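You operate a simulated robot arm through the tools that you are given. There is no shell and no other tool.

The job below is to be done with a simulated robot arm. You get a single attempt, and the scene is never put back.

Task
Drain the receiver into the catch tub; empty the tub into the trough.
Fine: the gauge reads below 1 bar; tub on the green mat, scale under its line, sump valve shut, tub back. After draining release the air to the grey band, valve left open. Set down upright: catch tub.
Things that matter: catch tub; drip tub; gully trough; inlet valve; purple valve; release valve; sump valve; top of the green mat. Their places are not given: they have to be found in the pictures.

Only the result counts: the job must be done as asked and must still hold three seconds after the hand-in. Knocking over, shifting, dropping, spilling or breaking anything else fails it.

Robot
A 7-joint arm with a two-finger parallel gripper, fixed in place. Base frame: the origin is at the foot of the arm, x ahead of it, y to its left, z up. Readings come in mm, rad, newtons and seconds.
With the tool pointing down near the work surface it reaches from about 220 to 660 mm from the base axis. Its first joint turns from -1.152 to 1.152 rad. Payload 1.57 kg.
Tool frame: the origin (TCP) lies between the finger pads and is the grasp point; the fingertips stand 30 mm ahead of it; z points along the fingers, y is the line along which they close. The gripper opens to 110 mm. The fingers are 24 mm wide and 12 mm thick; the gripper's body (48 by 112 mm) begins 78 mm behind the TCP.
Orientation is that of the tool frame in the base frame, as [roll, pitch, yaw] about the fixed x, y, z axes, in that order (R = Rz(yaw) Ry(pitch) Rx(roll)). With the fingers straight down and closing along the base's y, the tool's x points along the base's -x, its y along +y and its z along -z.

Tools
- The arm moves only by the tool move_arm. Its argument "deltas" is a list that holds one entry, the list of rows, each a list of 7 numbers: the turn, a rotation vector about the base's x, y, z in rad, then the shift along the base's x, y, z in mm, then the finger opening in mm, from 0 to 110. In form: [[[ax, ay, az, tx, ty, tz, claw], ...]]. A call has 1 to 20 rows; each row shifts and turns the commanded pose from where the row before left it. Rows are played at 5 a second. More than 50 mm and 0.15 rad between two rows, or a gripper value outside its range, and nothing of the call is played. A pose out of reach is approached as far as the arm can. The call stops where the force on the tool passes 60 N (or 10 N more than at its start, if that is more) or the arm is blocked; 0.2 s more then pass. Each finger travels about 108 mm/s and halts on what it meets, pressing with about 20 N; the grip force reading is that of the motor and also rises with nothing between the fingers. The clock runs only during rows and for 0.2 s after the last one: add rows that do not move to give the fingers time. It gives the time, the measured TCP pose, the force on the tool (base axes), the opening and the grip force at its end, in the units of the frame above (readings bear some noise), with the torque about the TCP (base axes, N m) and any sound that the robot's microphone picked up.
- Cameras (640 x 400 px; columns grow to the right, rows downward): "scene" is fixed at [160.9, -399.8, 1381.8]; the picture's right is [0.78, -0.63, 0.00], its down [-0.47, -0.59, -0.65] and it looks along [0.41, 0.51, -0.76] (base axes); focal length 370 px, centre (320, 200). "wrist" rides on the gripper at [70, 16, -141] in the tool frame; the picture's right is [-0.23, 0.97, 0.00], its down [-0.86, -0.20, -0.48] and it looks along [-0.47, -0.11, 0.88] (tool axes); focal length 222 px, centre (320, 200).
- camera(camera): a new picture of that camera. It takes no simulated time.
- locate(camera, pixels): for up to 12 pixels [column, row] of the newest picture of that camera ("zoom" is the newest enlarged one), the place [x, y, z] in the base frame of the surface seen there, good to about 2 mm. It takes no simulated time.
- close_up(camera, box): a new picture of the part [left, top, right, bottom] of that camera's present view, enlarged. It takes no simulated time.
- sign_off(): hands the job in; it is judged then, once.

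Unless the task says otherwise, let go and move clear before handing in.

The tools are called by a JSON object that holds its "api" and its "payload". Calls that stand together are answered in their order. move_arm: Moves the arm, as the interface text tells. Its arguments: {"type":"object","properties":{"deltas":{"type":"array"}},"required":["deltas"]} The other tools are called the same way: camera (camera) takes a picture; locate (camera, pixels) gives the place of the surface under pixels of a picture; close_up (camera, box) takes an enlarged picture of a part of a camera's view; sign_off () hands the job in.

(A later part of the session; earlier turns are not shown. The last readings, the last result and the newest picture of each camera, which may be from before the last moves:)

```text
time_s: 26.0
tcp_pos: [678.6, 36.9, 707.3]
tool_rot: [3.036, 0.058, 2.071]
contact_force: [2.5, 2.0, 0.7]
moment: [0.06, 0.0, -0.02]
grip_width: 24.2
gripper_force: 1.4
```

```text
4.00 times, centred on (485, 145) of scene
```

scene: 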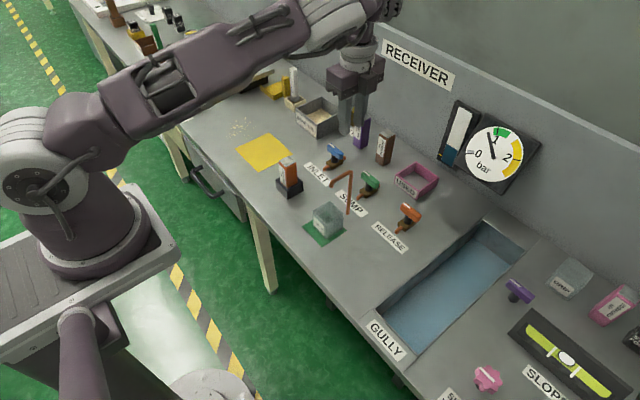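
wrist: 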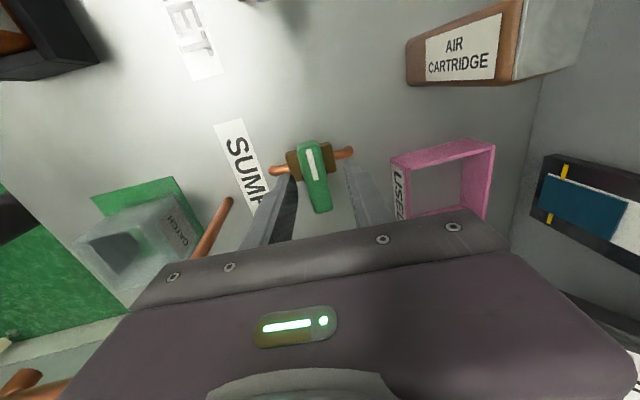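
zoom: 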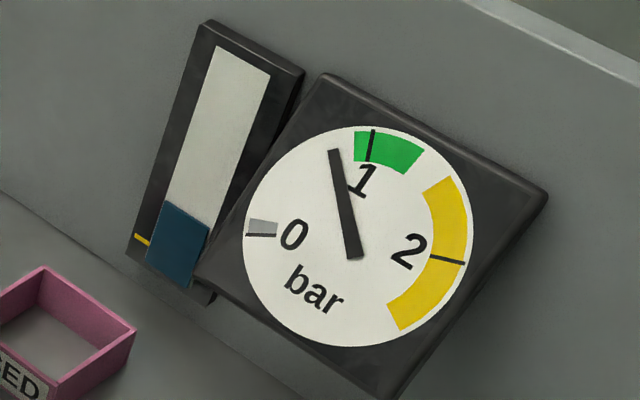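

The level falls slowly, so there is good control at this opening. I let about four seconds pass and check again.

{"api": "move_arm", "payload": {"deltas": [[[0, 0, 0, 0, 0, 0, 22], [0, 0, 0, 0, 0, 0, 22], [0, 0, 0, 0, 0, 0, 22], [0, 0, 0, 0, 0, 0, 22], [0, 0, 0, 0, 0, 0, 22], [0, 0, 0, 0, 0, 0, 22], [0, 0, 0, 0, 0, 0, 22], [0, 0, 0, 0, 0, 0, 22], [0, 0, 0, 0, 0, 0, 22], [0, 0, 0, 0, 0, 0, 22], [0, 0, 0, 0, 0, 0, 22], [0, 0, 0, 0, 0, 0, 22], [0, 0, 0, 0, 0, 0, 22], [0, 0, 0, 0, 0, 0, 22], [0, 0, 0, 0, 0, 0, 22], [0, 0, 0, 0, 0, 0, 22], [0, 0, 0, 0, 0, 0, 22], [0, 0, 0, 0, 0, 0, 22], [0, 0, 0, 0, 0, 0, 22], [0, 0, 0, 0, 0, 0, 22]]]}}

{"api": "close_up", "payload": {"camera": "scene", "box": [300, 160, 380, 260]}}

{"api": "close_up", "payload": {"camera": "scene", "box": [430, 95, 540, 195]}}

```text
time_s: 30.2
tcp_pos: [677.2, 37.5, 706.9]
tool_rot: [3.037, 0.058, 2.073]
contact_force: [0.6, 0.9, 0.0]
moment: [0.03, -0.02, 0.01]
grip_width: 23.5
gripper_force: 1.0
```

```text
4.00 times, centred on (340, 210) of scene
```

zoom: 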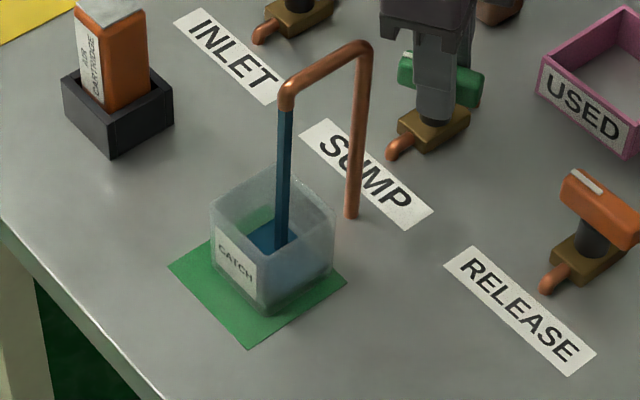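

```text
4.00 times, centred on (485, 145) of scene
```

zoom: 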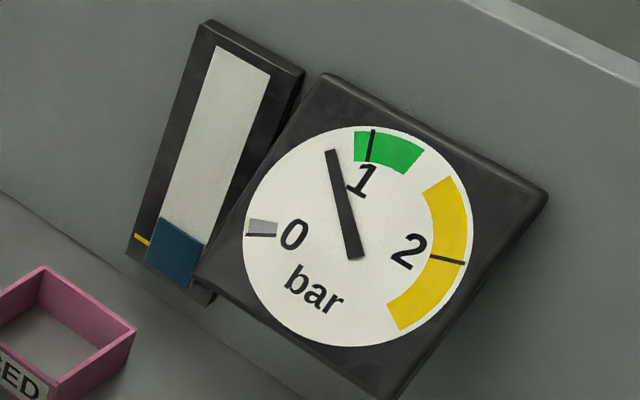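

The level went from about y 200 to 217 in the enlargement (the line crosses at about 247), and the tub is only a little filled. I let another four seconds pass.

{"api": "move_arm", "payload": {"deltas": [[[0, 0, 0, 0, 0, 0, 22], [0, 0, 0, 0, 0, 0, 22], [0, 0, 0, 0, 0, 0, 22], [0, 0, 0, 0, 0, 0, 22], [0, 0, 0, 0, 0, 0, 22], [0, 0, 0, 0, 0, 0, 22], [0, 0, 0, 0, 0, 0, 22], [0, 0, 0, 0, 0, 0, 22], [0, 0, 0, 0, 0, 0, 22], [0, 0, 0, 0, 0, 0, 22], [0, 0, 0, 0, 0, 0, 22], [0, 0, 0, 0, 0, 0, 22], [0, 0, 0, 0, 0, 0, 22], [0, 0, 0, 0, 0, 0, 22], [0, 0, 0, 0, 0, 0, 22], [0, 0, 0, 0, 0, 0, 22], [0, 0, 0, 0, 0, 0, 22], [0, 0, 0, 0, 0, 0, 22], [0, 0, 0, 0, 0, 0, 22], [0, 0, 0, 0, 0, 0, 22]]]}}

{"api": "close_up", "payload": {"camera": "scene", "box": [300, 160, 380, 260]}}

{"api": "close_up", "payload": {"camera": "scene", "box": [430, 120, 490, 180]}}

```text
time_s: 34.4
tcp_pos: [677.9, 37.7, 707.0]
tool_rot: [3.038, 0.057, 2.072]
contact_force: [1.0, 0.3, 0.0]
moment: [-0.02, -0.02, 0.03]
grip_width: 22.8
gripper_force: 0.8
```

```text
4.00 times, centred on (340, 210) of scene
```

zoom: 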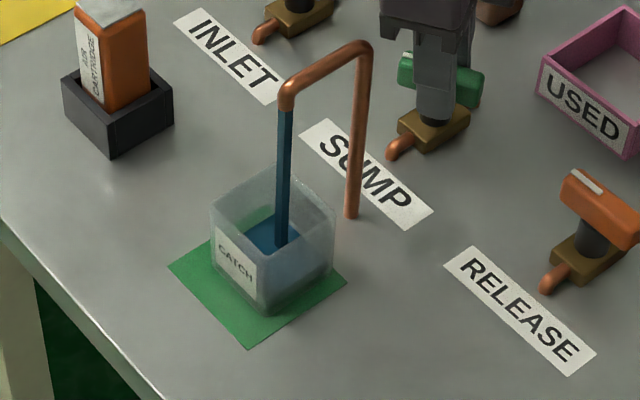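

```text
6.67 times, centred on (460, 150) of scene
```

zoom: 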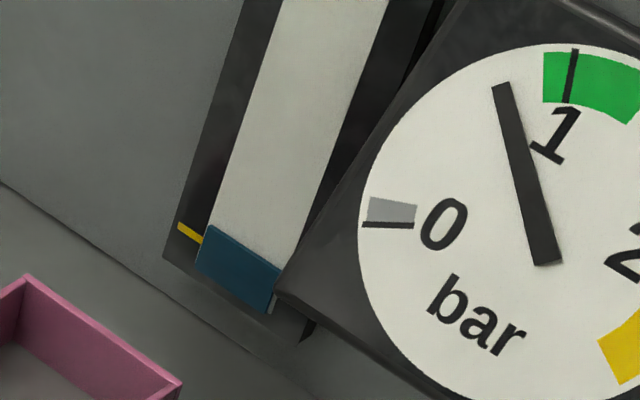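

The level edge (about y 225) is now only some 20 px above the yellow line in this view. I let 2.6 s more pass.

{"api": "move_arm", "payload": {"deltas": [[[0, 0, 0, 0, 0, 0, 22], [0, 0, 0, 0, 0, 0, 22], [0, 0, 0, 0, 0, 0, 22], [0, 0, 0, 0, 0, 0, 22], [0, 0, 0, 0, 0, 0, 22], [0, 0, 0, 0, 0, 0, 22], [0, 0, 0, 0, 0, 0, 22], [0, 0, 0, 0, 0, 0, 22], [0, 0, 0, 0, 0, 0, 22], [0, 0, 0, 0, 0, 0, 22], [0, 0, 0, 0, 0, 0, 22], [0, 0, 0, 0, 0, 0, 22]]]}}

{"api": "close_up", "payload": {"camera": "scene", "box": [430, 120, 490, 180]}}

{"api": "camera", "payload": {"camera": "wrist"}}

```text
time_s: 37.0
tcp_pos: [677.9, 36.8, 706.3]
tool_rot: [3.037, 0.057, 2.073]
contact_force: [0.2, 0.0, 0.8]
moment: [-0.01, 0.01, -0.04]
grip_width: 22.5
gripper_force: 0.4
```

```text
6.67 times, centred on (460, 150) of scene
```

zoom: 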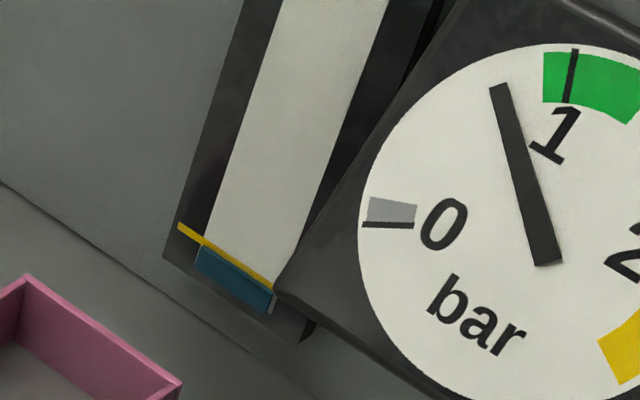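

```text
taken
```

wrist: 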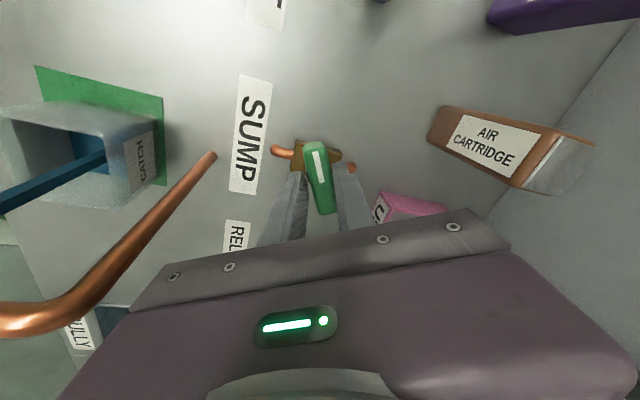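

The blue level is now just below the yellow line, which shows across the whole glass. I wait 0.4 s for margin, then turn the handle back clockwise and squeeze it straight at the shut position.

{"api": "move_arm", "payload": {"deltas": [[[0, 0, 0, 0, 0, 0, 22], [0, 0, 0, 0, 0, 0, 22], [0.012, 0, -0.1, 0, 0, 0, 22], [0.012, 0, -0.1, 0, 0, 0, 22], [0.012, 0, -0.1, 0, 0, 0, 22], [0.012, 0, -0.1, 0, 0, 0, 22], [0.012, 0, -0.1, 0, 0, 0, 22], [0, 0, 0, 0, 0, 0, 20], [0, 0, 0, 0, 0, 0, 16]]]}}

{"api": "close_up", "payload": {"camera": "scene", "box": [430, 120, 490, 180]}}

{"api": "close_up", "payload": {"camera": "scene", "box": [300, 160, 380, 260]}}

{"api": "close_up", "payload": {"camera": "wrist", "box": [220, 110, 420, 250]}}

```text
time_s: 39.0
tcp_pos: [676.6, 35.0, 706.0]
tool_rot: [3.021, 0.002, 1.57]
contact_force: [6.6, -2.1, -0.3]
moment: [0.09, 0.48, -0.01]
grip_width: 19.5
gripper_force: 33.7
```

```text
6.67 times, centred on (460, 150) of scene
```

zoom: 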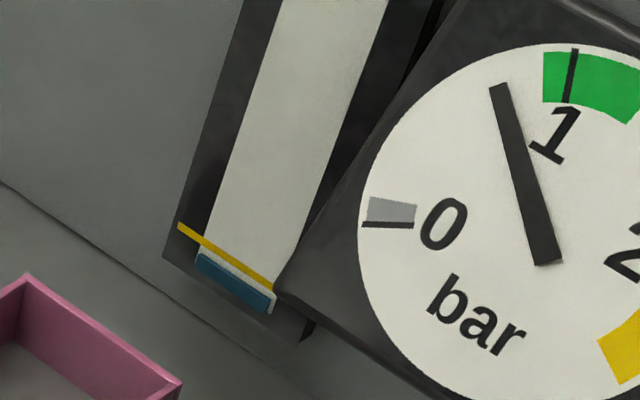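

```text
4.00 times, centred on (340, 210) of scene
```

zoom: 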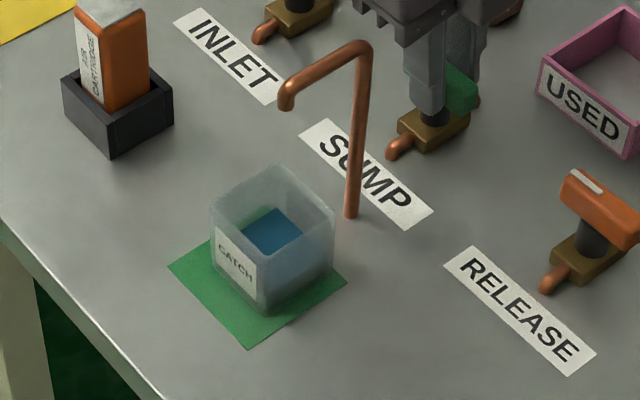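

```text
2.86 times, centred on (320, 180) of wrist
```

zoom: 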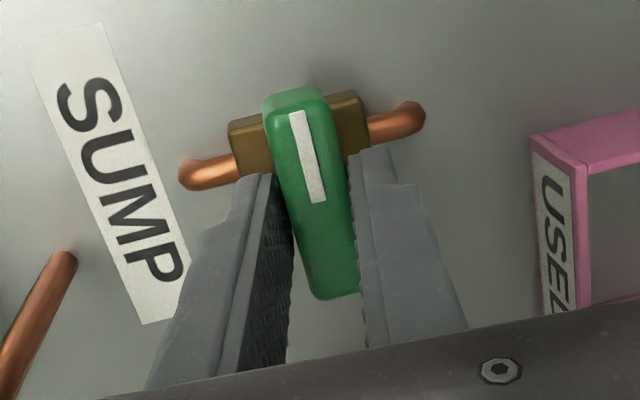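

The stream has stopped, the blue level stays below the line, and the handle looks as it did at the start. I press it slightly further clockwise to be sure it is against its stop.

{"api": "move_arm", "payload": {"deltas": [[[0.004, 0, -0.04, 0, 0, 0, 16], [0, 0, 0, 0, 0, 0, 16]]]}}

```text
time_s: 39.6
tcp_pos: [677.8, 36.6, 706.0]
tool_rot: [3.021, -0.004, 1.532]
contact_force: [4.2, -1.6, 4.4]
moment: [-1.08, 0.58, 0.91]
grip_width: 19.6
gripper_force: 33.5
```

The moment about z rose to 0.9 N m, so the handle is against its shut stop. I undo the nudge, open the fingers and rise off the handle.

{"api": "move_arm", "payload": {"deltas": [[[-0.004, 0, 0.03, 0, 0, 0, 20], [0, 0, 0, 0, 0, 0, 26], [0, 0, 0, 0, 0, 0, 36], [0, 0, 0, 0, 0, 10, 40], [0, 0, 0, 0, 0, 25, 40], [0, 0, 0, 0, 0, 30, 40], [0, 0, 0, 0, 0, 40, 40], [0, 0.06, 0, 0, 0, 40, 40], [0, 0.06, 0, -20, 0, 30, 40], [0, 0, 0, 0, 0, 0, 40]]]}}

{"api": "camera", "payload": {"camera": "wrist"}}

{"api": "camera", "payload": {"camera": "scene"}}

```text
time_s: 41.8
tcp_pos: [656.2, 34.9, 881.8]
tool_rot: [-3.14, 0.002, 1.562]
contact_force: [-0.2, -0.2, -0.5]
moment: [-0.03, 0.0, -0.01]
grip_width: 40.1
gripper_force: 0.0
```

```text
taken
```

wrist: 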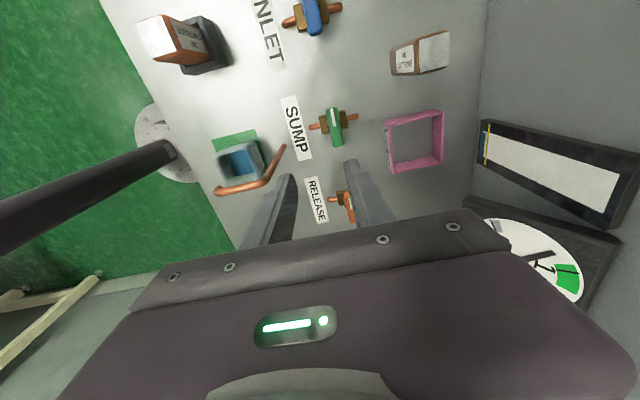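

```text
taken
```

scene: 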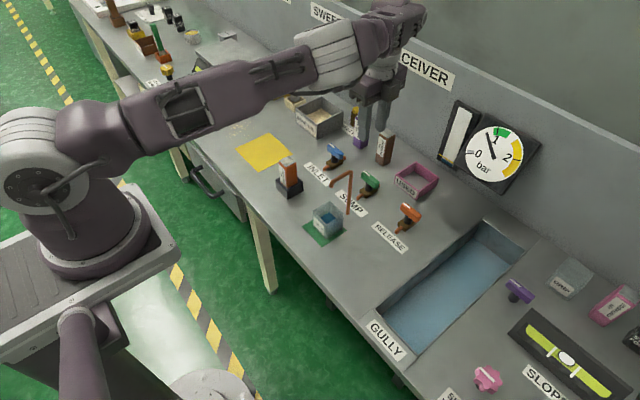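

The tub holds shallow blue water (wrist pixel (240,165)) and stands clear. I yaw the tool back +90° and move it in front of the tub.

{"api": "move_arm", "payload": {"deltas": [[[0, 0, 0.15, -16, -1.5, 0, 40], [0, 0, 0.15, -16, -1.5, 0, 50], [0, 0, 0.15, -16, -1.5, 0, 60], [0, 0, 0.15, -16, -1.5, 0, 70], [0, 0, 0.15, -16, -1.5, 0, 84], [0, 0, 0.15, -16, -1.5, 0, 84], [0, 0, 0.15, -16, -1.5, 0, 84], [0, 0, 0.15, -16, -1.5, 0, 84], [0, 0, 0.15, -16, -1.5, 0, 84], [0, 0, 0.15, -16, -1.5, 0, 84], [0, 0, 0.079, -16, -1.5, 0, 84], [0, 0, 0, 0, 0, 0, 84]]]}}

{"api": "camera", "payload": {"camera": "wrist"}}

{"api": "close_up", "payload": {"camera": "scene", "box": [300, 180, 370, 250]}}

```text
time_s: 44.4
tcp_pos: [482.1, 20.0, 881.5]
tool_rot: [3.141, 0.003, -3.14]
contact_force: [0.0, 0.7, 0.2]
moment: [0.01, -0.01, 0.01]
grip_width: 83.7
gripper_force: 0.1
```

```text
taken
```

wrist: 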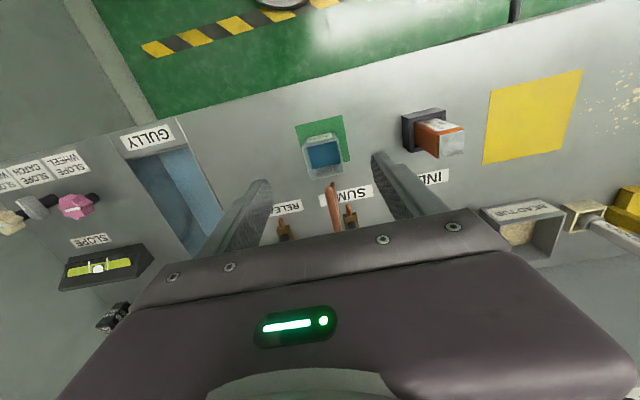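

```text
5.71 times, centred on (335, 215) of scene
```

zoom: 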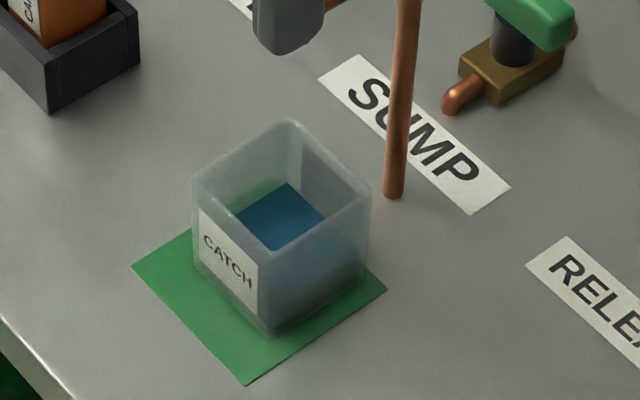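

The tub stands squarely on the mat, about a third full. I tilt the tool 0.6 rad forward again and come down in front of the spout around the tub.

{"api": "move_arm", "payload": {"deltas": [[[0, -0.15, 0, -11, -0.5, -20, 100], [0, -0.15, 0, -11, -0.5, -20, 100], [0, -0.15, 0, -11, -0.5, -20, 100], [0, -0.15, 0, -10.5, -0.5, -19, 100], [0, 0, 0, 0, 0, 0, 100]]]}}

{"api": "camera", "payload": {"camera": "wrist"}}

```text
time_s: 45.6
tcp_pos: [439.1, 19.5, 803.1]
tool_rot: [3.14, 0.602, 3.141]
contact_force: [0.1, 0.5, 0.3]
moment: [-0.04, 0.02, -0.01]
grip_width: 99.9
gripper_force: 0.1
```

```text
taken
```

wrist: 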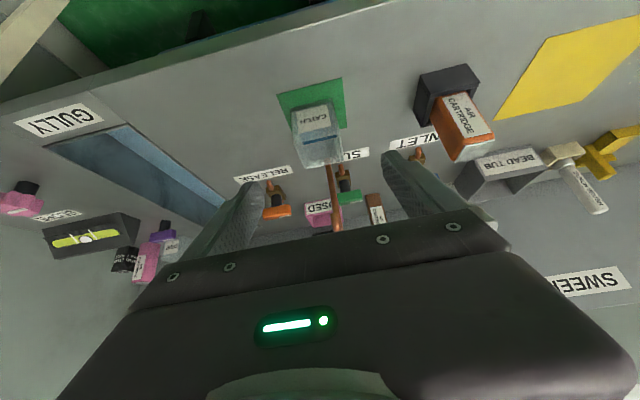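

The tub sits midway between the fingers at (318,130). I slide down along the tool axis to the earlier grip point.

{"api": "move_arm", "payload": {"deltas": [[[0, 0, 0, 16.5, -0.3, -24.6, 100], [0, 0, 0, 16.5, -0.3, -24.6, 100], [0, 0, 0, 16.5, -0.2, -24.6, 100], [0, 0, 0, 16.5, -0.2, -24.6, 100], [0, 0, 0, 16.4, 0, -24.6, 100], [0, 0, 0, 0, 0, 0, 100]]]}}

{"api": "camera", "payload": {"camera": "wrist"}}

```text
time_s: 47.0
tcp_pos: [521.6, 16.9, 681.4]
tool_rot: [3.138, 0.6, 3.141]
contact_force: [0.2, -0.5, -1.1]
moment: [0.0, 0.02, -0.02]
grip_width: 99.6
gripper_force: 0.0
```

```text
taken
```

wrist: 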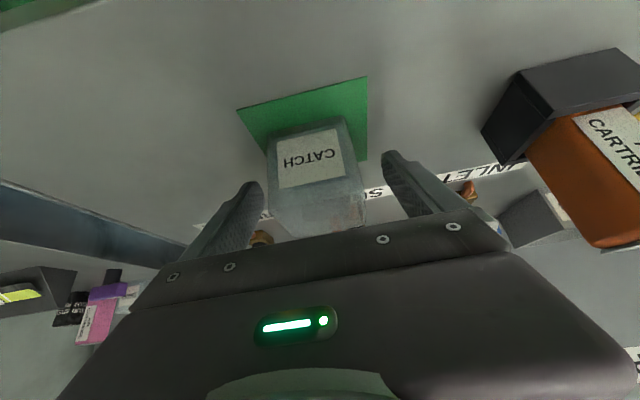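

The fingers are beside the tub with no contact. I close gently and lift a little.

{"api": "move_arm", "payload": {"deltas": [[[0, 0, 0, 0, 0.3, 0, 75], [0, 0, 0, 0, 0, 0, 64], [0, 0, 0, 0, 0, 0, 58], [0, 0, 0, 0, 0, 0, 54], [0, 0, 0, 0, 0, 0, 48], [0, 0, 0, 0, 0, 0, 40], [0, 0, 0, 0, 0, 0, 40]]]}}

```text
time_s: 48.6
tcp_pos: [521.2, 17.6, 680.1]
tool_rot: [3.139, 0.603, 3.138]
contact_force: [0.5, 0.0, 0.8]
moment: [0.03, 0.0, 0.0]
grip_width: 55.7
gripper_force: 19.7
```

The tub is gripped again at 55.7 mm. I lift 22 mm slowly and carry it in small steps back towards its first place.

{"api": "move_arm", "payload": {"deltas": [[[0, 0, 0, 0, 0, 3, 40], [0, 0, 0, 0, 0, 6, 40], [0, 0, 0, 0, 0, 8, 40], [0, 0, 0, 0, 0, 5, 40], [0, 0, 0, -2, -3, 0, 40], [0, 0, 0, -2, -6, 0, 40], [0, 0, 0, -2, -10, 0, 40], [0, 0, 0, -1, -13, 0, 40], [0, 0, 0, -1, -15, 0, 40], [0, 0, 0, 0, -15, 0, 40], [0, 0, 0, 0, -15, 0, 40], [0, 0, 0, 0, -15, 0, 40], [0, 0, 0, 0, -15, 0, 40], [0, 0, 0, 0, -13, 0, 40], [0, 0, 0, 0, -10, 0, 40], [0, 0, 0, 0, -7, 0, 40], [0, 0, 0, 0, -4, 0, 40], [0, 0, 0, 0, -2, 0, 40], [0, 0, 0, 0, 0, 0, 40]]]}}

{"api": "camera", "payload": {"camera": "wrist"}}

{"api": "close_up", "payload": {"camera": "scene", "box": [280, 160, 460, 310]}}

```text
time_s: 52.6
tcp_pos: [512.4, -125.2, 702.9]
tool_rot: [-3.141, 0.603, 3.14]
contact_force: [0.6, -0.3, 0.3]
moment: [0.01, -0.02, 0.0]
grip_width: 55.4
gripper_force: 20.0
```

```text
taken
```

wrist: 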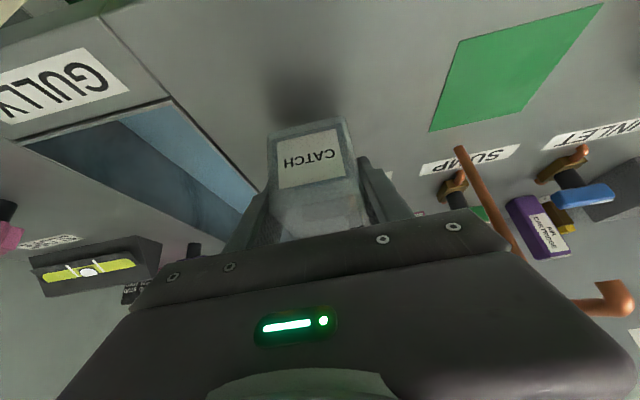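

```text
2.67 times, centred on (370, 235) of scene
```

zoom: 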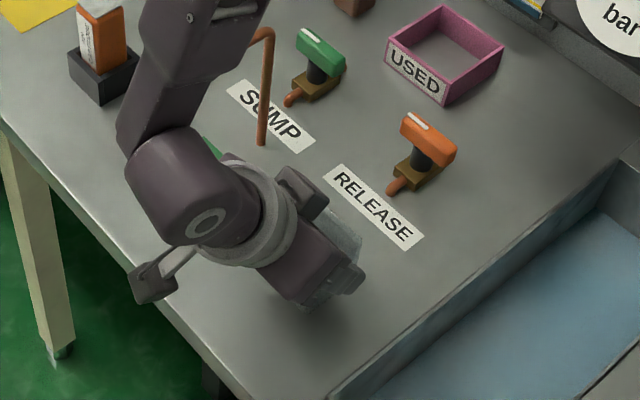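

The tub is over its old place at (512, −125). I lower it until it touches the bench.

{"api": "move_arm", "payload": {"deltas": [[[0, 0, 0, 0, 0, -8, 40], [0, 0, 0, 0, 0, -8, 40], [0, 0, 0, 0, 0, -5, 40], [0, 0, 0, 0, 0, -1.5, 40], [0, 0, 0, 0, 0, 0, 40]]]}}

```text
time_s: 53.8
tcp_pos: [512.2, -125.8, 679.1]
tool_rot: [3.139, 0.602, 3.14]
contact_force: [-0.5, 0.2, -0.6]
moment: [-0.01, -0.01, -0.04]
grip_width: 55.6
gripper_force: 19.6
```

{"api": "move_arm", "payload": {"deltas": [[[0, 0, 0, 0, 0, -0.7, 40], [0, 0, 0, 0, 0, -0.7, 40], [0, 0, 0, 0, 0, 0, 40]]]}}

```text
time_s: 54.6
tcp_pos: [514.2, -124.3, 678.6]
tool_rot: [3.141, 0.601, 3.14]
contact_force: [-4.6, -0.3, 14.4]
moment: [0.02, 0.15, 0.0]
grip_width: 55.8
gripper_force: 20.0
```

The upward force of 14 N shows the tub stands on the bench. I release it, open wide and back out along the tool axis.

{"api": "move_arm", "payload": {"deltas": [[[0, 0, 0, 0, 0, 0.4, 52], [0, 0, 0, 0, 0, 0.3, 56], [0, 0, 0, 0, 0, 0, 60], [0, 0, 0, 0, 0, 0, 74], [0, 0, 0, 0, 0, 0, 100], [0, 0, 0, 0, 0, 0, 100], [0, 0, 0, -8.5, 0, 12.4, 100], [0, 0, 0, -17, 0, 24.8, 100], [0, 0, 0, -17, 0, 24.8, 100], [0, 0, 0, -17, 0, 24.8, 100], [0, 0, 0, -17, 0, 24.8, 100], [0, 0, 0, 0, 0, 0, 100]]]}}

{"api": "camera", "payload": {"camera": "wrist"}}

{"api": "camera", "payload": {"camera": "scene"}}

```text
time_s: 57.2
tcp_pos: [435.0, -126.0, 790.9]
tool_rot: [3.141, 0.601, 3.139]
contact_force: [-0.1, 0.7, -0.1]
moment: [0.0, 0.0, 0.01]
grip_width: 99.8
gripper_force: 0.1
```

```text
taken
```

wrist: 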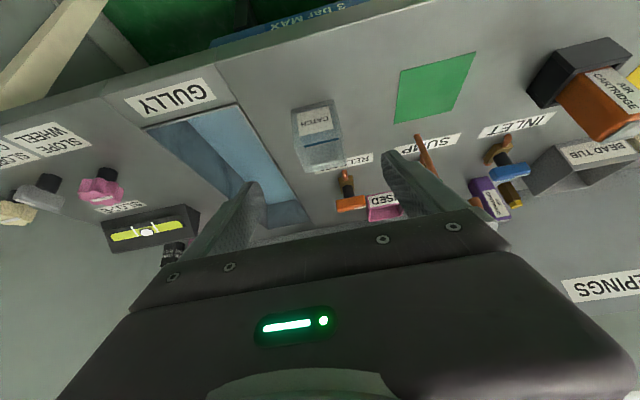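

```text
taken
```

scene: 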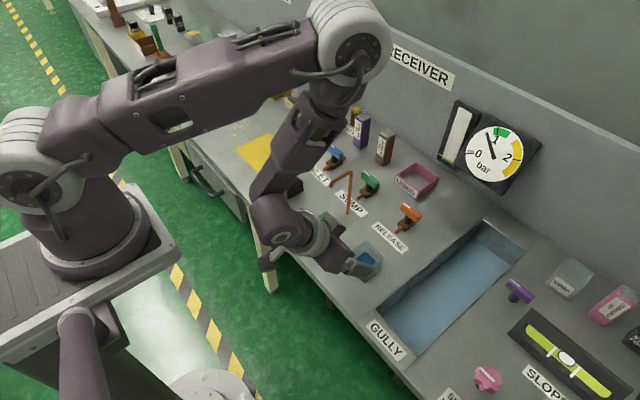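

The tub with the water is back on the bench. Before gripping it upright for pouring, I test with the empty gripper whether the pouring pose (tool pitched past horizontal over the trough) can be reached.

{"api": "move_arm", "payload": {"deltas": [[[0, 0, 0, 0, -10, 40, 100], [0, -0.15, 0, 18, -18, 20, 90], [0, -0.15, 0, 18, -18, 0, 80], [0, -0.15, 0, 18, -18, 0, 70], [0, -0.15, 0, 18, -18, 0, 60], [0, -0.15, 0, 18, -18, 0, 60], [0, -0.15, 0, 18, -18, 0, 60], [0, 0, 0, 0, 0, 0, 60]]]}}

{"api": "camera", "payload": {"camera": "scene"}}

```text
time_s: 59.0
tcp_pos: [544.2, -243.9, 850.4]
tool_rot: [3.114, 1.503, 3.113]
contact_force: [-0.1, 0.3, 0.1]
moment: [-0.01, 0.03, 0.0]
grip_width: 60.0
gripper_force: 0.0
```

```text
taken
```

scene: 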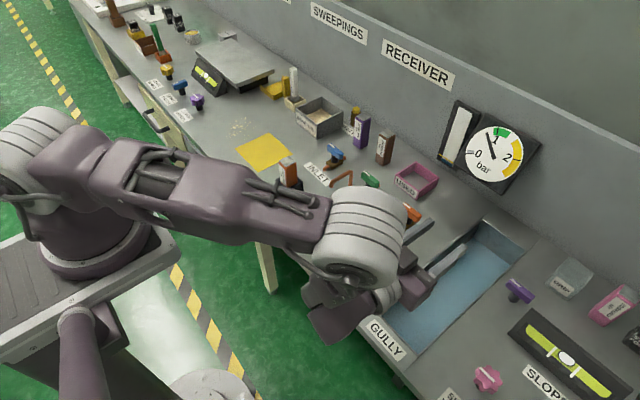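

The nearly horizontal pose is reached without trouble. I continue pitching up to about 2 rad over the trough middle.

{"api": "move_arm", "payload": {"deltas": [[[0, -0.15, 0, 18, -10, 0, 60], [0, -0.15, 0, 18, -10, 0, 60], [0, -0.15, 0, 18, -10, 0, 60], [0, -0.1, 0, 6, 0, 0, 60], [0, 0, 0, 0, 0, 0, 60]]]}}

{"api": "camera", "payload": {"camera": "scene"}}

{"api": "camera", "payload": {"camera": "wrist"}}

```text
time_s: 60.2
tcp_pos: [603.5, -273.1, 849.0]
tool_rot: [0.003, 1.089, 0.003]
contact_force: [1.4, -0.3, -1.1]
moment: [0.02, 0.0, 0.05]
grip_width: 59.9
gripper_force: 0.0
```

```text
taken
```

scene: 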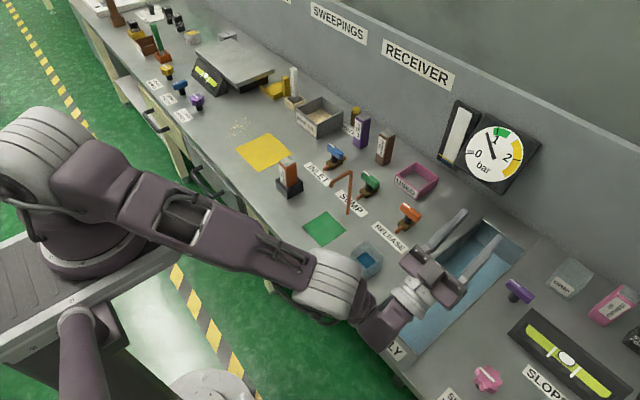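

```text
taken
```

wrist: 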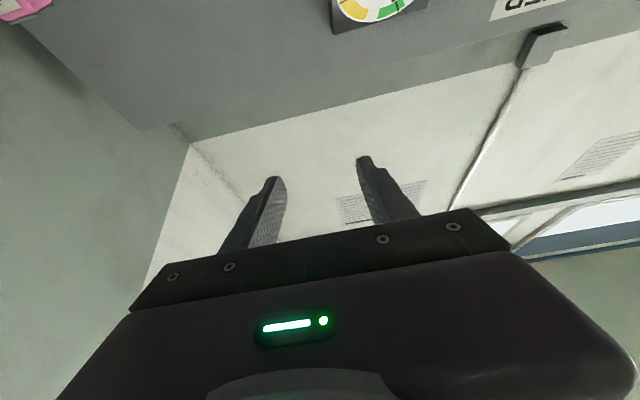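

The pitched pose of 2.05 rad at (603, −273, 849) is reachable and clear. I now go back, bringing the tool upright above the tub.

{"api": "move_arm", "payload": {"deltas": [[[0, 0.1, 0, -6, 0, 0, 60], [0, 0.15, 0, -18, 10, 0, 60], [0, 0.15, 0, -18, 10, 0, 60], [0, 0.15, 0, -18, 10, 0, 60], [0, 0.15, 0, -3, 10, 0, 60], [0, 0.15, 0, -3, 10, 0, 70], [0, 0.15, 0, -3, 12, 0, 80], [0, 0.15, 0, -3, 12, 0, 90], [0, 0.15, 0, -3, 12, 0, 100], [0, 0.15, 0, -3, 12, 0, 100], [0, 0.15, 0, -3, 12, 0, 100], [0, 0.15, 0, -3, 12, 0, 100], [0, 0.15, 0, -3, 12, 0, 100], [0, 0.15, 0, -4, 13, 0, 100], [0, 0, 0, 0, 0, 0, 100]]]}}

{"api": "camera", "payload": {"camera": "wrist"}}

{"api": "camera", "payload": {"camera": "scene"}}

```text
time_s: 63.4
tcp_pos: [512.5, -125.4, 849.3]
tool_rot: [3.141, 0.002, 3.14]
contact_force: [0.3, 0.0, 0.1]
moment: [0.02, -0.02, 0.02]
grip_width: 100.0
gripper_force: 0.1
```

```text
taken
```

wrist: 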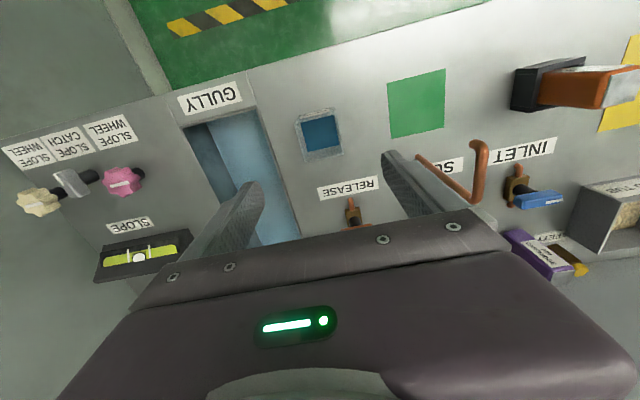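

```text
taken
```

scene: 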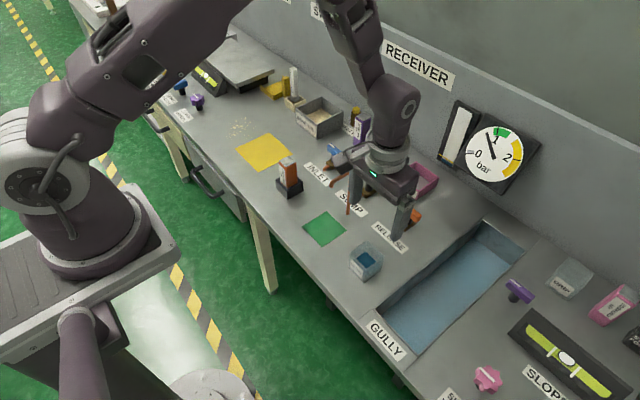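

The tool is upright above the tub, which shows in the wrist view at (321,133). I locate its rim before going down.

{"api": "close_up", "payload": {"camera": "wrist", "box": [280, 90, 360, 170]}}

```text
5.00 times, centred on (320, 130) of wrist
```

zoom: 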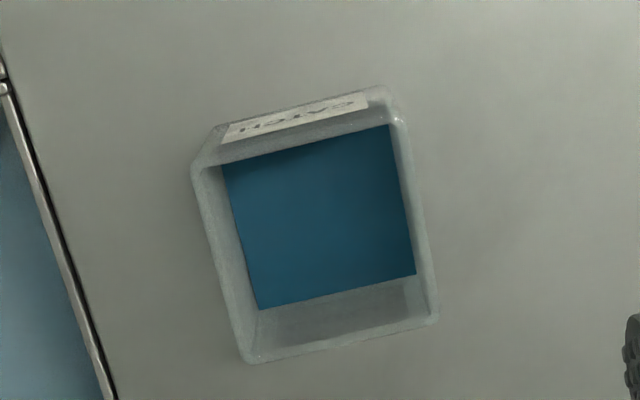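

{"api": "locate", "payload": {"camera": "zoom", "pixels": [[404, 122], [197, 168], [246, 358], [434, 316], [318, 220], [222, 262], [428, 220], [300, 145], [340, 340]]}}

```text
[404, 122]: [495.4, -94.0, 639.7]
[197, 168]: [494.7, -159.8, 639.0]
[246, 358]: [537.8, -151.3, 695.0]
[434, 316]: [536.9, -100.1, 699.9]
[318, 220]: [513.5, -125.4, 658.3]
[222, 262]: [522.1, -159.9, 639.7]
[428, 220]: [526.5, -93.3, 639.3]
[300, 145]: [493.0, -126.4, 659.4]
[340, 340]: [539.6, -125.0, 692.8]
```

The tub centre is at (511, −125.5) and the water stands at z 658, about 19 mm deep. I lower the open fingers around its ±y sides.

{"api": "move_arm", "payload": {"deltas": [[[0, 0, 0, 0, 0, -40, 100], [0, 0, 0, 0, 0, -40, 100], [0, 0, 0, 0, 0, -40, 100], [0, 0, 0, 0, 0, -30, 100], [0, 0, 0, 0, 0, -22, 100], [0, 0, 0, 0, 0, 0, 100]]]}}

{"api": "camera", "payload": {"camera": "wrist"}}

```text
time_s: 64.8
tcp_pos: [514.0, -126.4, 677.8]
tool_rot: [3.141, 0.002, 3.139]
contact_force: [-0.3, 0.3, 0.0]
moment: [0.0, -0.03, -0.01]
grip_width: 100.1
gripper_force: 0.1
```

```text
taken
```

wrist: 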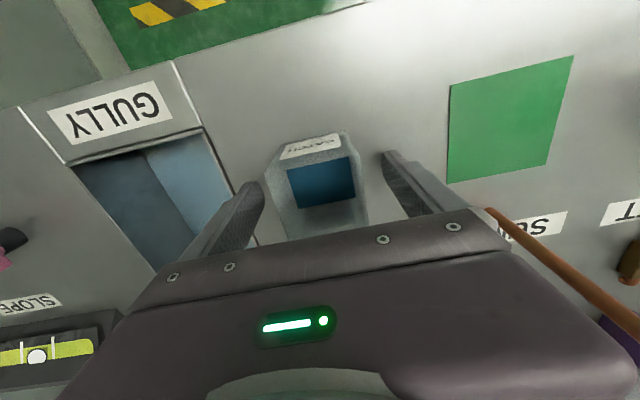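

The fingers are on both sides of the tub, clear of everything. I close them gently.

{"api": "move_arm", "payload": {"deltas": [[[0, 0, 0, -1, 0.4, 0, 75], [0, 0, 0, 0, 0, 0, 64], [0, 0, 0, 0, 0, 0, 58], [0, 0, 0, 0, 0, 0, 54], [0, 0, 0, 0, 0, 0, 48], [0, 0, 0, 0, 0, 0, 40], [0, 0, 0, 0, 0, 0, 40]]]}}

```text
time_s: 66.4
tcp_pos: [513.0, -125.5, 678.0]
tool_rot: [3.139, 0.0, 3.141]
contact_force: [0.1, 0.6, -0.2]
moment: [0.01, -0.01, 0.02]
grip_width: 55.6
gripper_force: 20.0
```

The tub is gripped upright at 55.6 mm with 20 N. I lift it slowly straight up, keeping it level.

{"api": "move_arm", "payload": {"deltas": [[[0, 0, 0, 0, 0, 4, 40], [0, 0, 0, 0, 0, 8, 40], [0, 0, 0, 0, 0, 14, 40], [0, 0, 0, 0, 0, 18, 40], [0, 0, 0, 0, 0, 20, 40], [0, 0, 0, 0, 0, 20, 40], [0, 0, 0, 0, 0, 20, 40], [0, 0, 0, 0, 0, 20, 40], [0, 0, 0, 0, 0, 20, 40], [0, 0, 0, 0, 0, 14, 40], [0, 0, 0, 0, 0, 8, 40], [0, 0, 0, 0, 0, 5, 40], [0, 0, 0, 0, 0, 0, 40]]]}}

{"api": "camera", "payload": {"camera": "wrist"}}

```text
time_s: 69.2
tcp_pos: [510.8, -125.2, 848.5]
tool_rot: [-3.141, 0.002, 3.139]
contact_force: [-0.3, 0.3, -0.7]
moment: [0.0, 0.01, -0.02]
grip_width: 55.5
gripper_force: 20.1
```

```text
taken
```

wrist: 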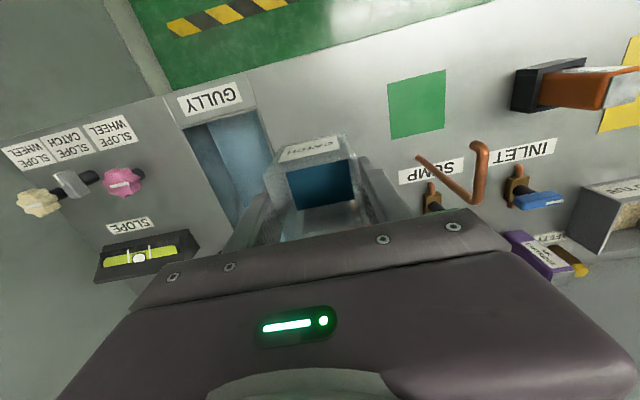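

The tub is up and level with its water still inside. I carry it sideways in small steps to the middle of the trough.

{"api": "move_arm", "payload": {"deltas": [[[0, 0, 0, 2, -3, 0, 40], [0, 0, 0, 4, -7, 0, 40], [0, 0, 0, 7, -12, 0, 40], [0, 0, 0, 8, -15, 0, 40], [0, 0, 0, 9, -17, 0, 40], [0, 0, 0, 10, -18, 0, 40], [0, 0, 0, 10, -18, 0, 40], [0, 0, 0, 10, -17, 0, 40], [0, 0, 0, 9, -15, 0, 40], [0, 0, 0, 8, -13, 0, 40], [0, 0, 0, 7, -8, 0, 40], [0, 0, 0, 4, -5, 0, 40], [0, 0, 0, 1, -2, 0, 40], [0, 0, 0, 0, 0, 0, 40]]]}}

{"api": "camera", "payload": {"camera": "wrist"}}

{"api": "camera", "payload": {"camera": "scene"}}

```text
time_s: 72.2
tcp_pos: [601.5, -276.6, 848.3]
tool_rot: [3.141, 0.001, 3.139]
contact_force: [-0.1, -0.6, 0.2]
moment: [0.02, -0.02, -0.04]
grip_width: 55.5
gripper_force: 19.9
```

```text
taken
```

wrist: 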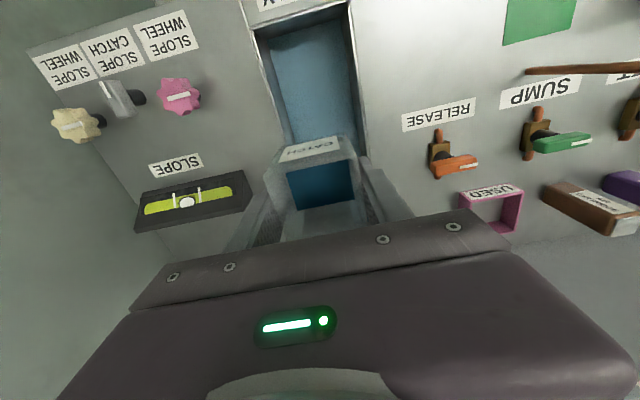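

```text
taken
```

scene: 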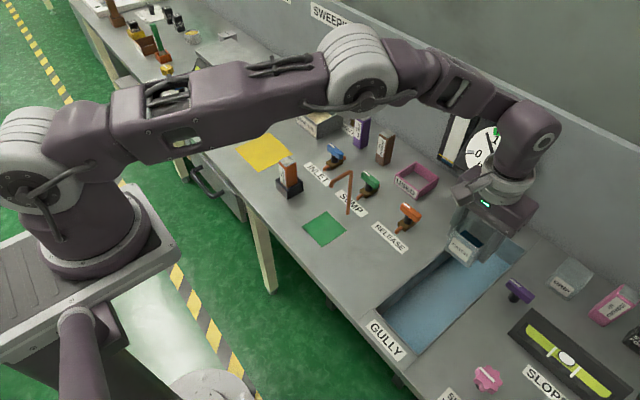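

The tub hangs over the trough at (601, −277), level and full. I start pitching it forward slowly, lowering a little, up to 0.9 rad (below the spilling angle).

{"api": "move_arm", "payload": {"deltas": [[[0, -0.08, 0, 0, 0, -6, 40], [0, -0.1, 0, 0, 0, -8, 40], [0, -0.1, 0, 0, 0, -8, 40], [0, -0.1, 0, 0, 0, -8, 40], [0, -0.1, 0, 0, 0, -8, 40], [0, -0.1, 0, 0, 0, -6, 40], [0, -0.1, 0, 0, 0, -4, 40], [0, -0.08, 0, 0, 0, 0, 40], [0, 0, 0, 0, 0, 0, 40]]]}}

{"api": "camera", "payload": {"camera": "scene"}}

{"api": "camera", "payload": {"camera": "wrist"}}

```text
time_s: 74.2
tcp_pos: [602.0, -276.9, 801.1]
tool_rot: [3.141, 0.763, 3.141]
contact_force: [-1.2, 0.2, -1.4]
moment: [-0.03, -0.02, 0.0]
grip_width: 55.6
gripper_force: 20.2
```

```text
taken
```

scene: 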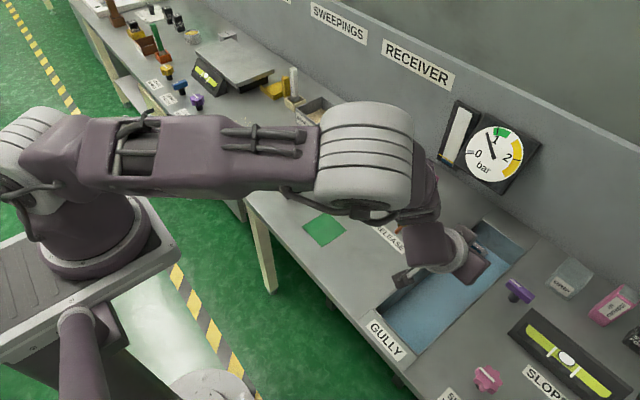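

```text
taken
```

wrist: 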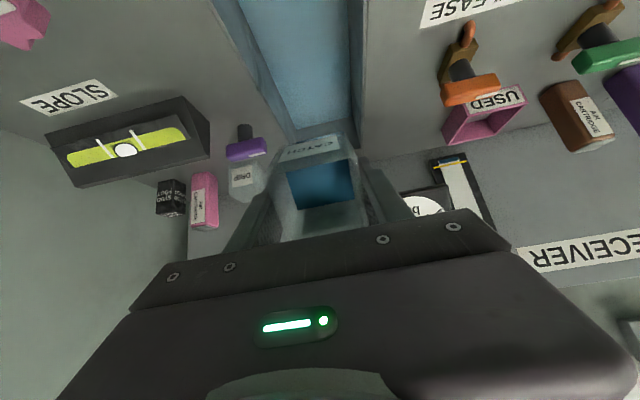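

At 0.76 rad the water is still inside and everything is clear. I continue tilting slowly so that the water runs over the −x rim into the trough.

{"api": "move_arm", "payload": {"deltas": [[[0, -0.07, 0, 0, 0, 0, 40], [0, -0.07, 0, 0, 0, 0, 40], [0, -0.06, 0, 0, 0, 0, 40], [0, -0.06, 0, 0, 0, 0, 40], [0, -0.06, 0, 0, 0, 0, 40], [0, 0, 0, 0, 0, 0, 40]]]}}

{"api": "camera", "payload": {"camera": "scene"}}

{"api": "camera", "payload": {"camera": "wrist"}}

```text
time_s: 75.6
tcp_pos: [599.9, -275.8, 801.0]
tool_rot: [3.137, 1.086, 3.139]
contact_force: [1.0, -0.8, 0.5]
moment: [0.0, 0.0, -0.01]
grip_width: 55.8
gripper_force: 19.7
```

```text
taken
```

scene: 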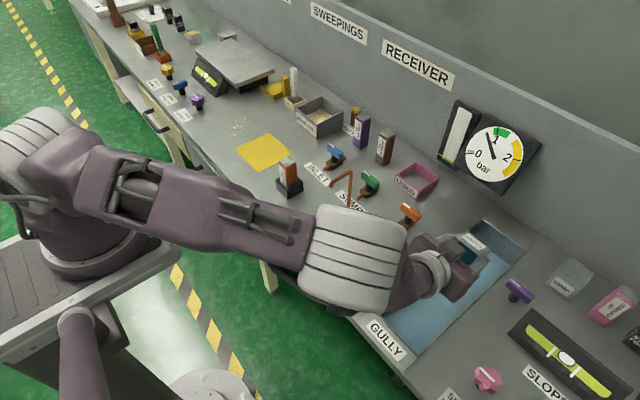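

```text
taken
```

wrist: 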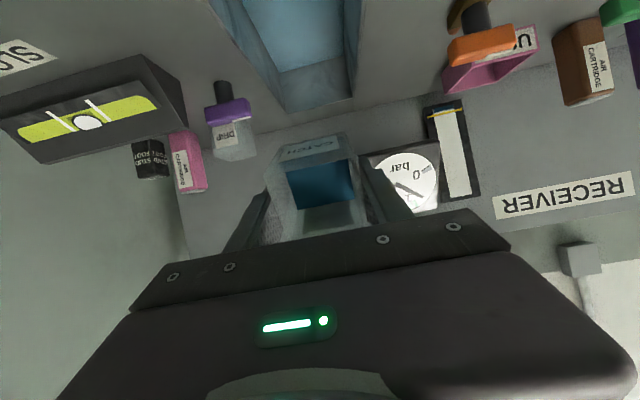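

The tub is at 1.09 rad and the water has not yet left it. I check how high the elbow (355,255) is above the bench before going on.

{"api": "locate", "payload": {"camera": "scene", "pixels": [[355, 225], [355, 255], [345, 300], [395, 250], [310, 270], [400, 285], [440, 270], [380, 310]]}}

```text
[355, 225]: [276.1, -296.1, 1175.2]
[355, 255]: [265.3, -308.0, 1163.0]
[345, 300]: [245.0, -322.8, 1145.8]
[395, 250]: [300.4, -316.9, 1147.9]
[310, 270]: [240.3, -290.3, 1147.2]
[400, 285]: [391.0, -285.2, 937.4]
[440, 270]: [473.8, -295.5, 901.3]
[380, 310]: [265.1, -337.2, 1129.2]
```

The elbow is above z 1100, far from the bench. I keep tilting in small steps and watch the water.

{"api": "move_arm", "payload": {"deltas": [[[0, -0.06, 0, 0, 0, 0, 40], [0, -0.06, 0, 0, 0, 0, 40], [0, -0.06, 0, 0, 0, 0, 40], [0, -0.06, 0, 0, 0, 0, 40], [0, 0, 0, 0, 0, 0, 40]]]}}

{"api": "close_up", "payload": {"camera": "scene", "box": [370, 190, 530, 360]}}

{"api": "close_up", "payload": {"camera": "wrist", "box": [220, 60, 420, 250]}}

```text
time_s: 76.8
tcp_pos: [600.8, -276.2, 800.7]
tool_rot: [3.135, 1.324, 3.136]
contact_force: [-0.2, 0.0, -0.2]
moment: [-0.01, 0.01, 0.03]
grip_width: 55.3
gripper_force: 20.1
```

```text
2.35 times, centred on (450, 275) of scene
```

zoom: 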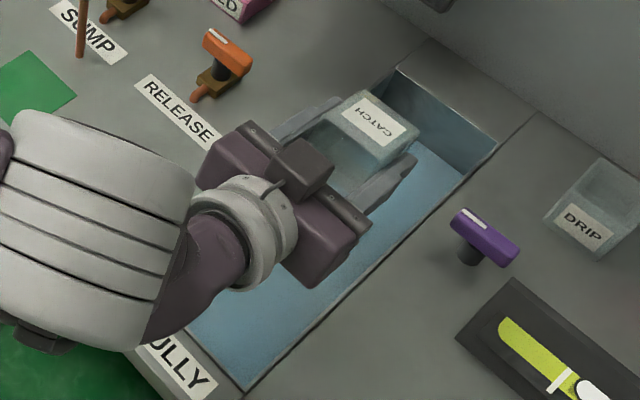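

```text
2.11 times, centred on (320, 155) of wrist
```

zoom: 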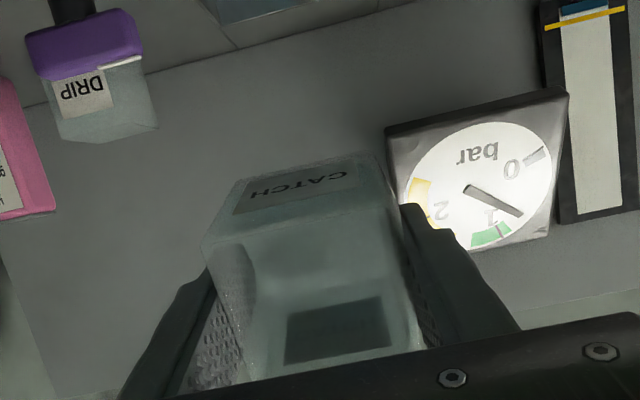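

No blue is left in the tub in either view, so the water seems to have run out into the trough. I tilt further to 1.9 rad for the last drops and hold for a moment.

{"api": "move_arm", "payload": {"deltas": [[[0, -0.1, 0, 0, 0, 6, 40], [0, -0.1, 0, 0, 0, 6, 40], [0, -0.1, 0, 0, 0, 6, 40], [0, -0.1, 0, 0, 0, 6, 40], [0, -0.1, 0, 0, 0, 6, 40], [0, -0.1, 0, 0, 0, 6, 40], [0, 0, 0, 0, 0, 0, 40], [0, 0, 0, 0, 0, 0, 40], [0, 0, 0, 0, 0, 0, 40], [0, 0, 0, 0, 0, 0, 40], [0, 0, 0, 0, 0, 0, 40], [0, 0, 0, 0, 0, 0, 40]]]}}

{"api": "camera", "payload": {"camera": "scene"}}

{"api": "close_up", "payload": {"camera": "wrist", "box": [220, 100, 420, 250]}}

```text
time_s: 79.4
tcp_pos: [601.2, -275.1, 837.7]
tool_rot: [0.006, 1.22, 0.005]
contact_force: [-0.4, 0.2, -0.4]
moment: [0.02, 0.0, -0.04]
grip_width: 55.8
gripper_force: 19.8
```

```text
taken
```

scene: 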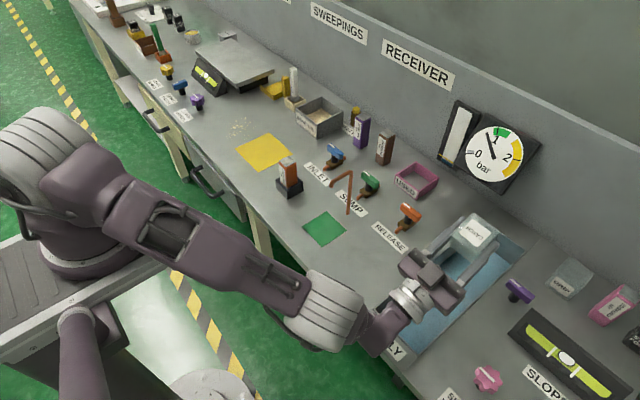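

```text
2.67 times, centred on (320, 175) of wrist
```

zoom: 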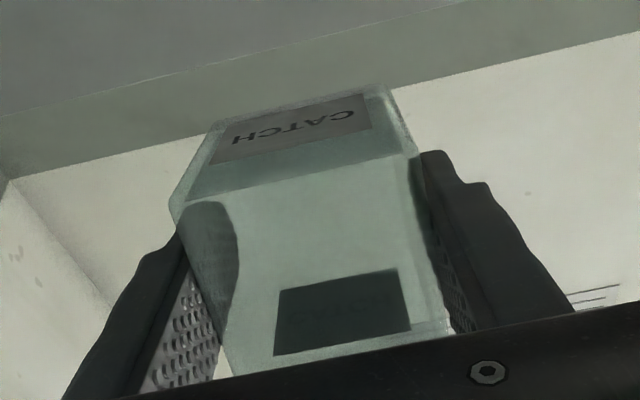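

The tub is empty and the bench around the trough is dry. I turn the tub back upright over the trough.

{"api": "move_arm", "payload": {"deltas": [[[0, 0.12, 0, 0, 0, 0, 40], [0, 0.15, 0, 0, 0, 0, 40], [0, 0.15, 0, 0, 0, 0, 40], [0, 0.15, 0, 0, 0, 0, 40], [0, 0.15, 0, 0, 0, 0, 40], [0, 0.15, 0, 0, 0, 0, 40], [0, 0.15, 0, 0, 0, 0, 40], [0, 0.15, 0, 0, 0, 0, 40], [0, 0.15, 0, 0, 0, 0, 40], [0, 0.15, 0, 0, 0, 2, 40], [0, 0.15, 0, 0, 0, 3, 40], [0, 0.15, 0, 0, 0, 3, 40], [0, 0.15, 0, 0, 0, 2, 40], [0, 0, 0, 0, 0, 0, 40]]]}}

{"api": "camera", "payload": {"camera": "wrist"}}

```text
time_s: 82.4
tcp_pos: [601.3, -275.7, 847.1]
tool_rot: [3.142, 0.001, 3.139]
contact_force: [0.1, 0.0, -0.9]
moment: [0.0, 0.0, 0.01]
grip_width: 55.6
gripper_force: 19.7
```

```text
taken
```

wrist: 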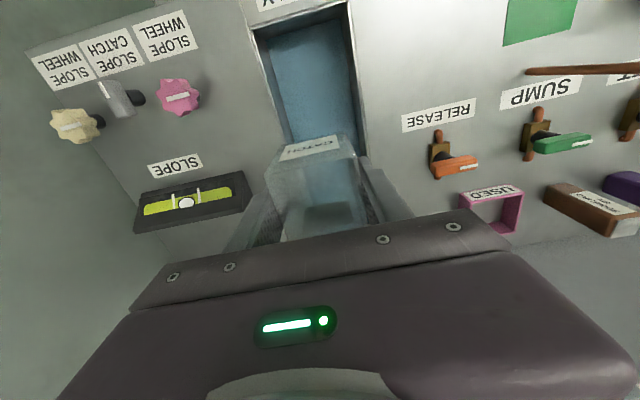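

The empty tub is upright again. I carry it back over its own place and lower most of the way.

{"api": "move_arm", "payload": {"deltas": [[[0, 0, 0, -5, 8, 0, 40], [0, 0, 0, -12, 20, 0, 40], [0, 0, 0, -18, 31, 0, 40], [0, 0, 0, -19, 32, 0, 40], [0, 0, 0, -18, 31, 0, 40], [0, 0, 0, -12, 20, 0, 40], [0, 0, 0, -4.6, 8.2, 0, 40], [0, 0, 0, 0, 0, -20, 40], [0, 0, 0, 0, 0, -35, 40], [0, 0, 0, 0, 0, -40, 40], [0, 0, 0, 0, 0, -35, 40], [0, 0, 0, 0, 0, -20, 40], [0, 0, 0, 0, 0, -10, 40], [0, 0, 0, 0, 0, 0, 40]]]}}

{"api": "camera", "payload": {"camera": "wrist"}}

```text
time_s: 85.4
tcp_pos: [511.5, -126.6, 686.8]
tool_rot: [-3.141, 0.001, 3.139]
contact_force: [0.1, 0.0, -0.6]
moment: [0.0, -0.02, 0.01]
grip_width: 55.3
gripper_force: 20.0
```

```text
taken
```

wrist: 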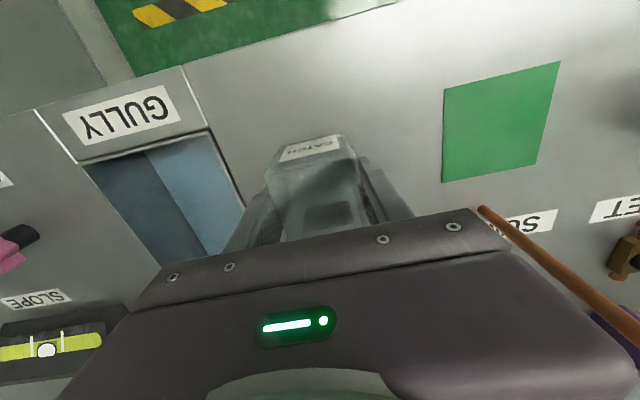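

About 9 mm remain to the bench. I lower in shrinking steps until contact.

{"api": "move_arm", "payload": {"deltas": [[[0, 0, 0, 0.5, 0.3, -4, 40], [0, 0, 0, 0, 0, -3, 40], [0, 0, 0, 0, 0, -1, 40], [0, 0, 0, 0, 0, -0.7, 40], [0, 0, 0, 0, 0, 0, 40]]]}}

```text
time_s: 86.6
tcp_pos: [513.4, -126.3, 677.9]
tool_rot: [3.14, 0.005, 3.14]
contact_force: [-1.2, -1.6, 16.5]
moment: [0.01, 0.02, 0.02]
grip_width: 55.6
gripper_force: 19.4
```

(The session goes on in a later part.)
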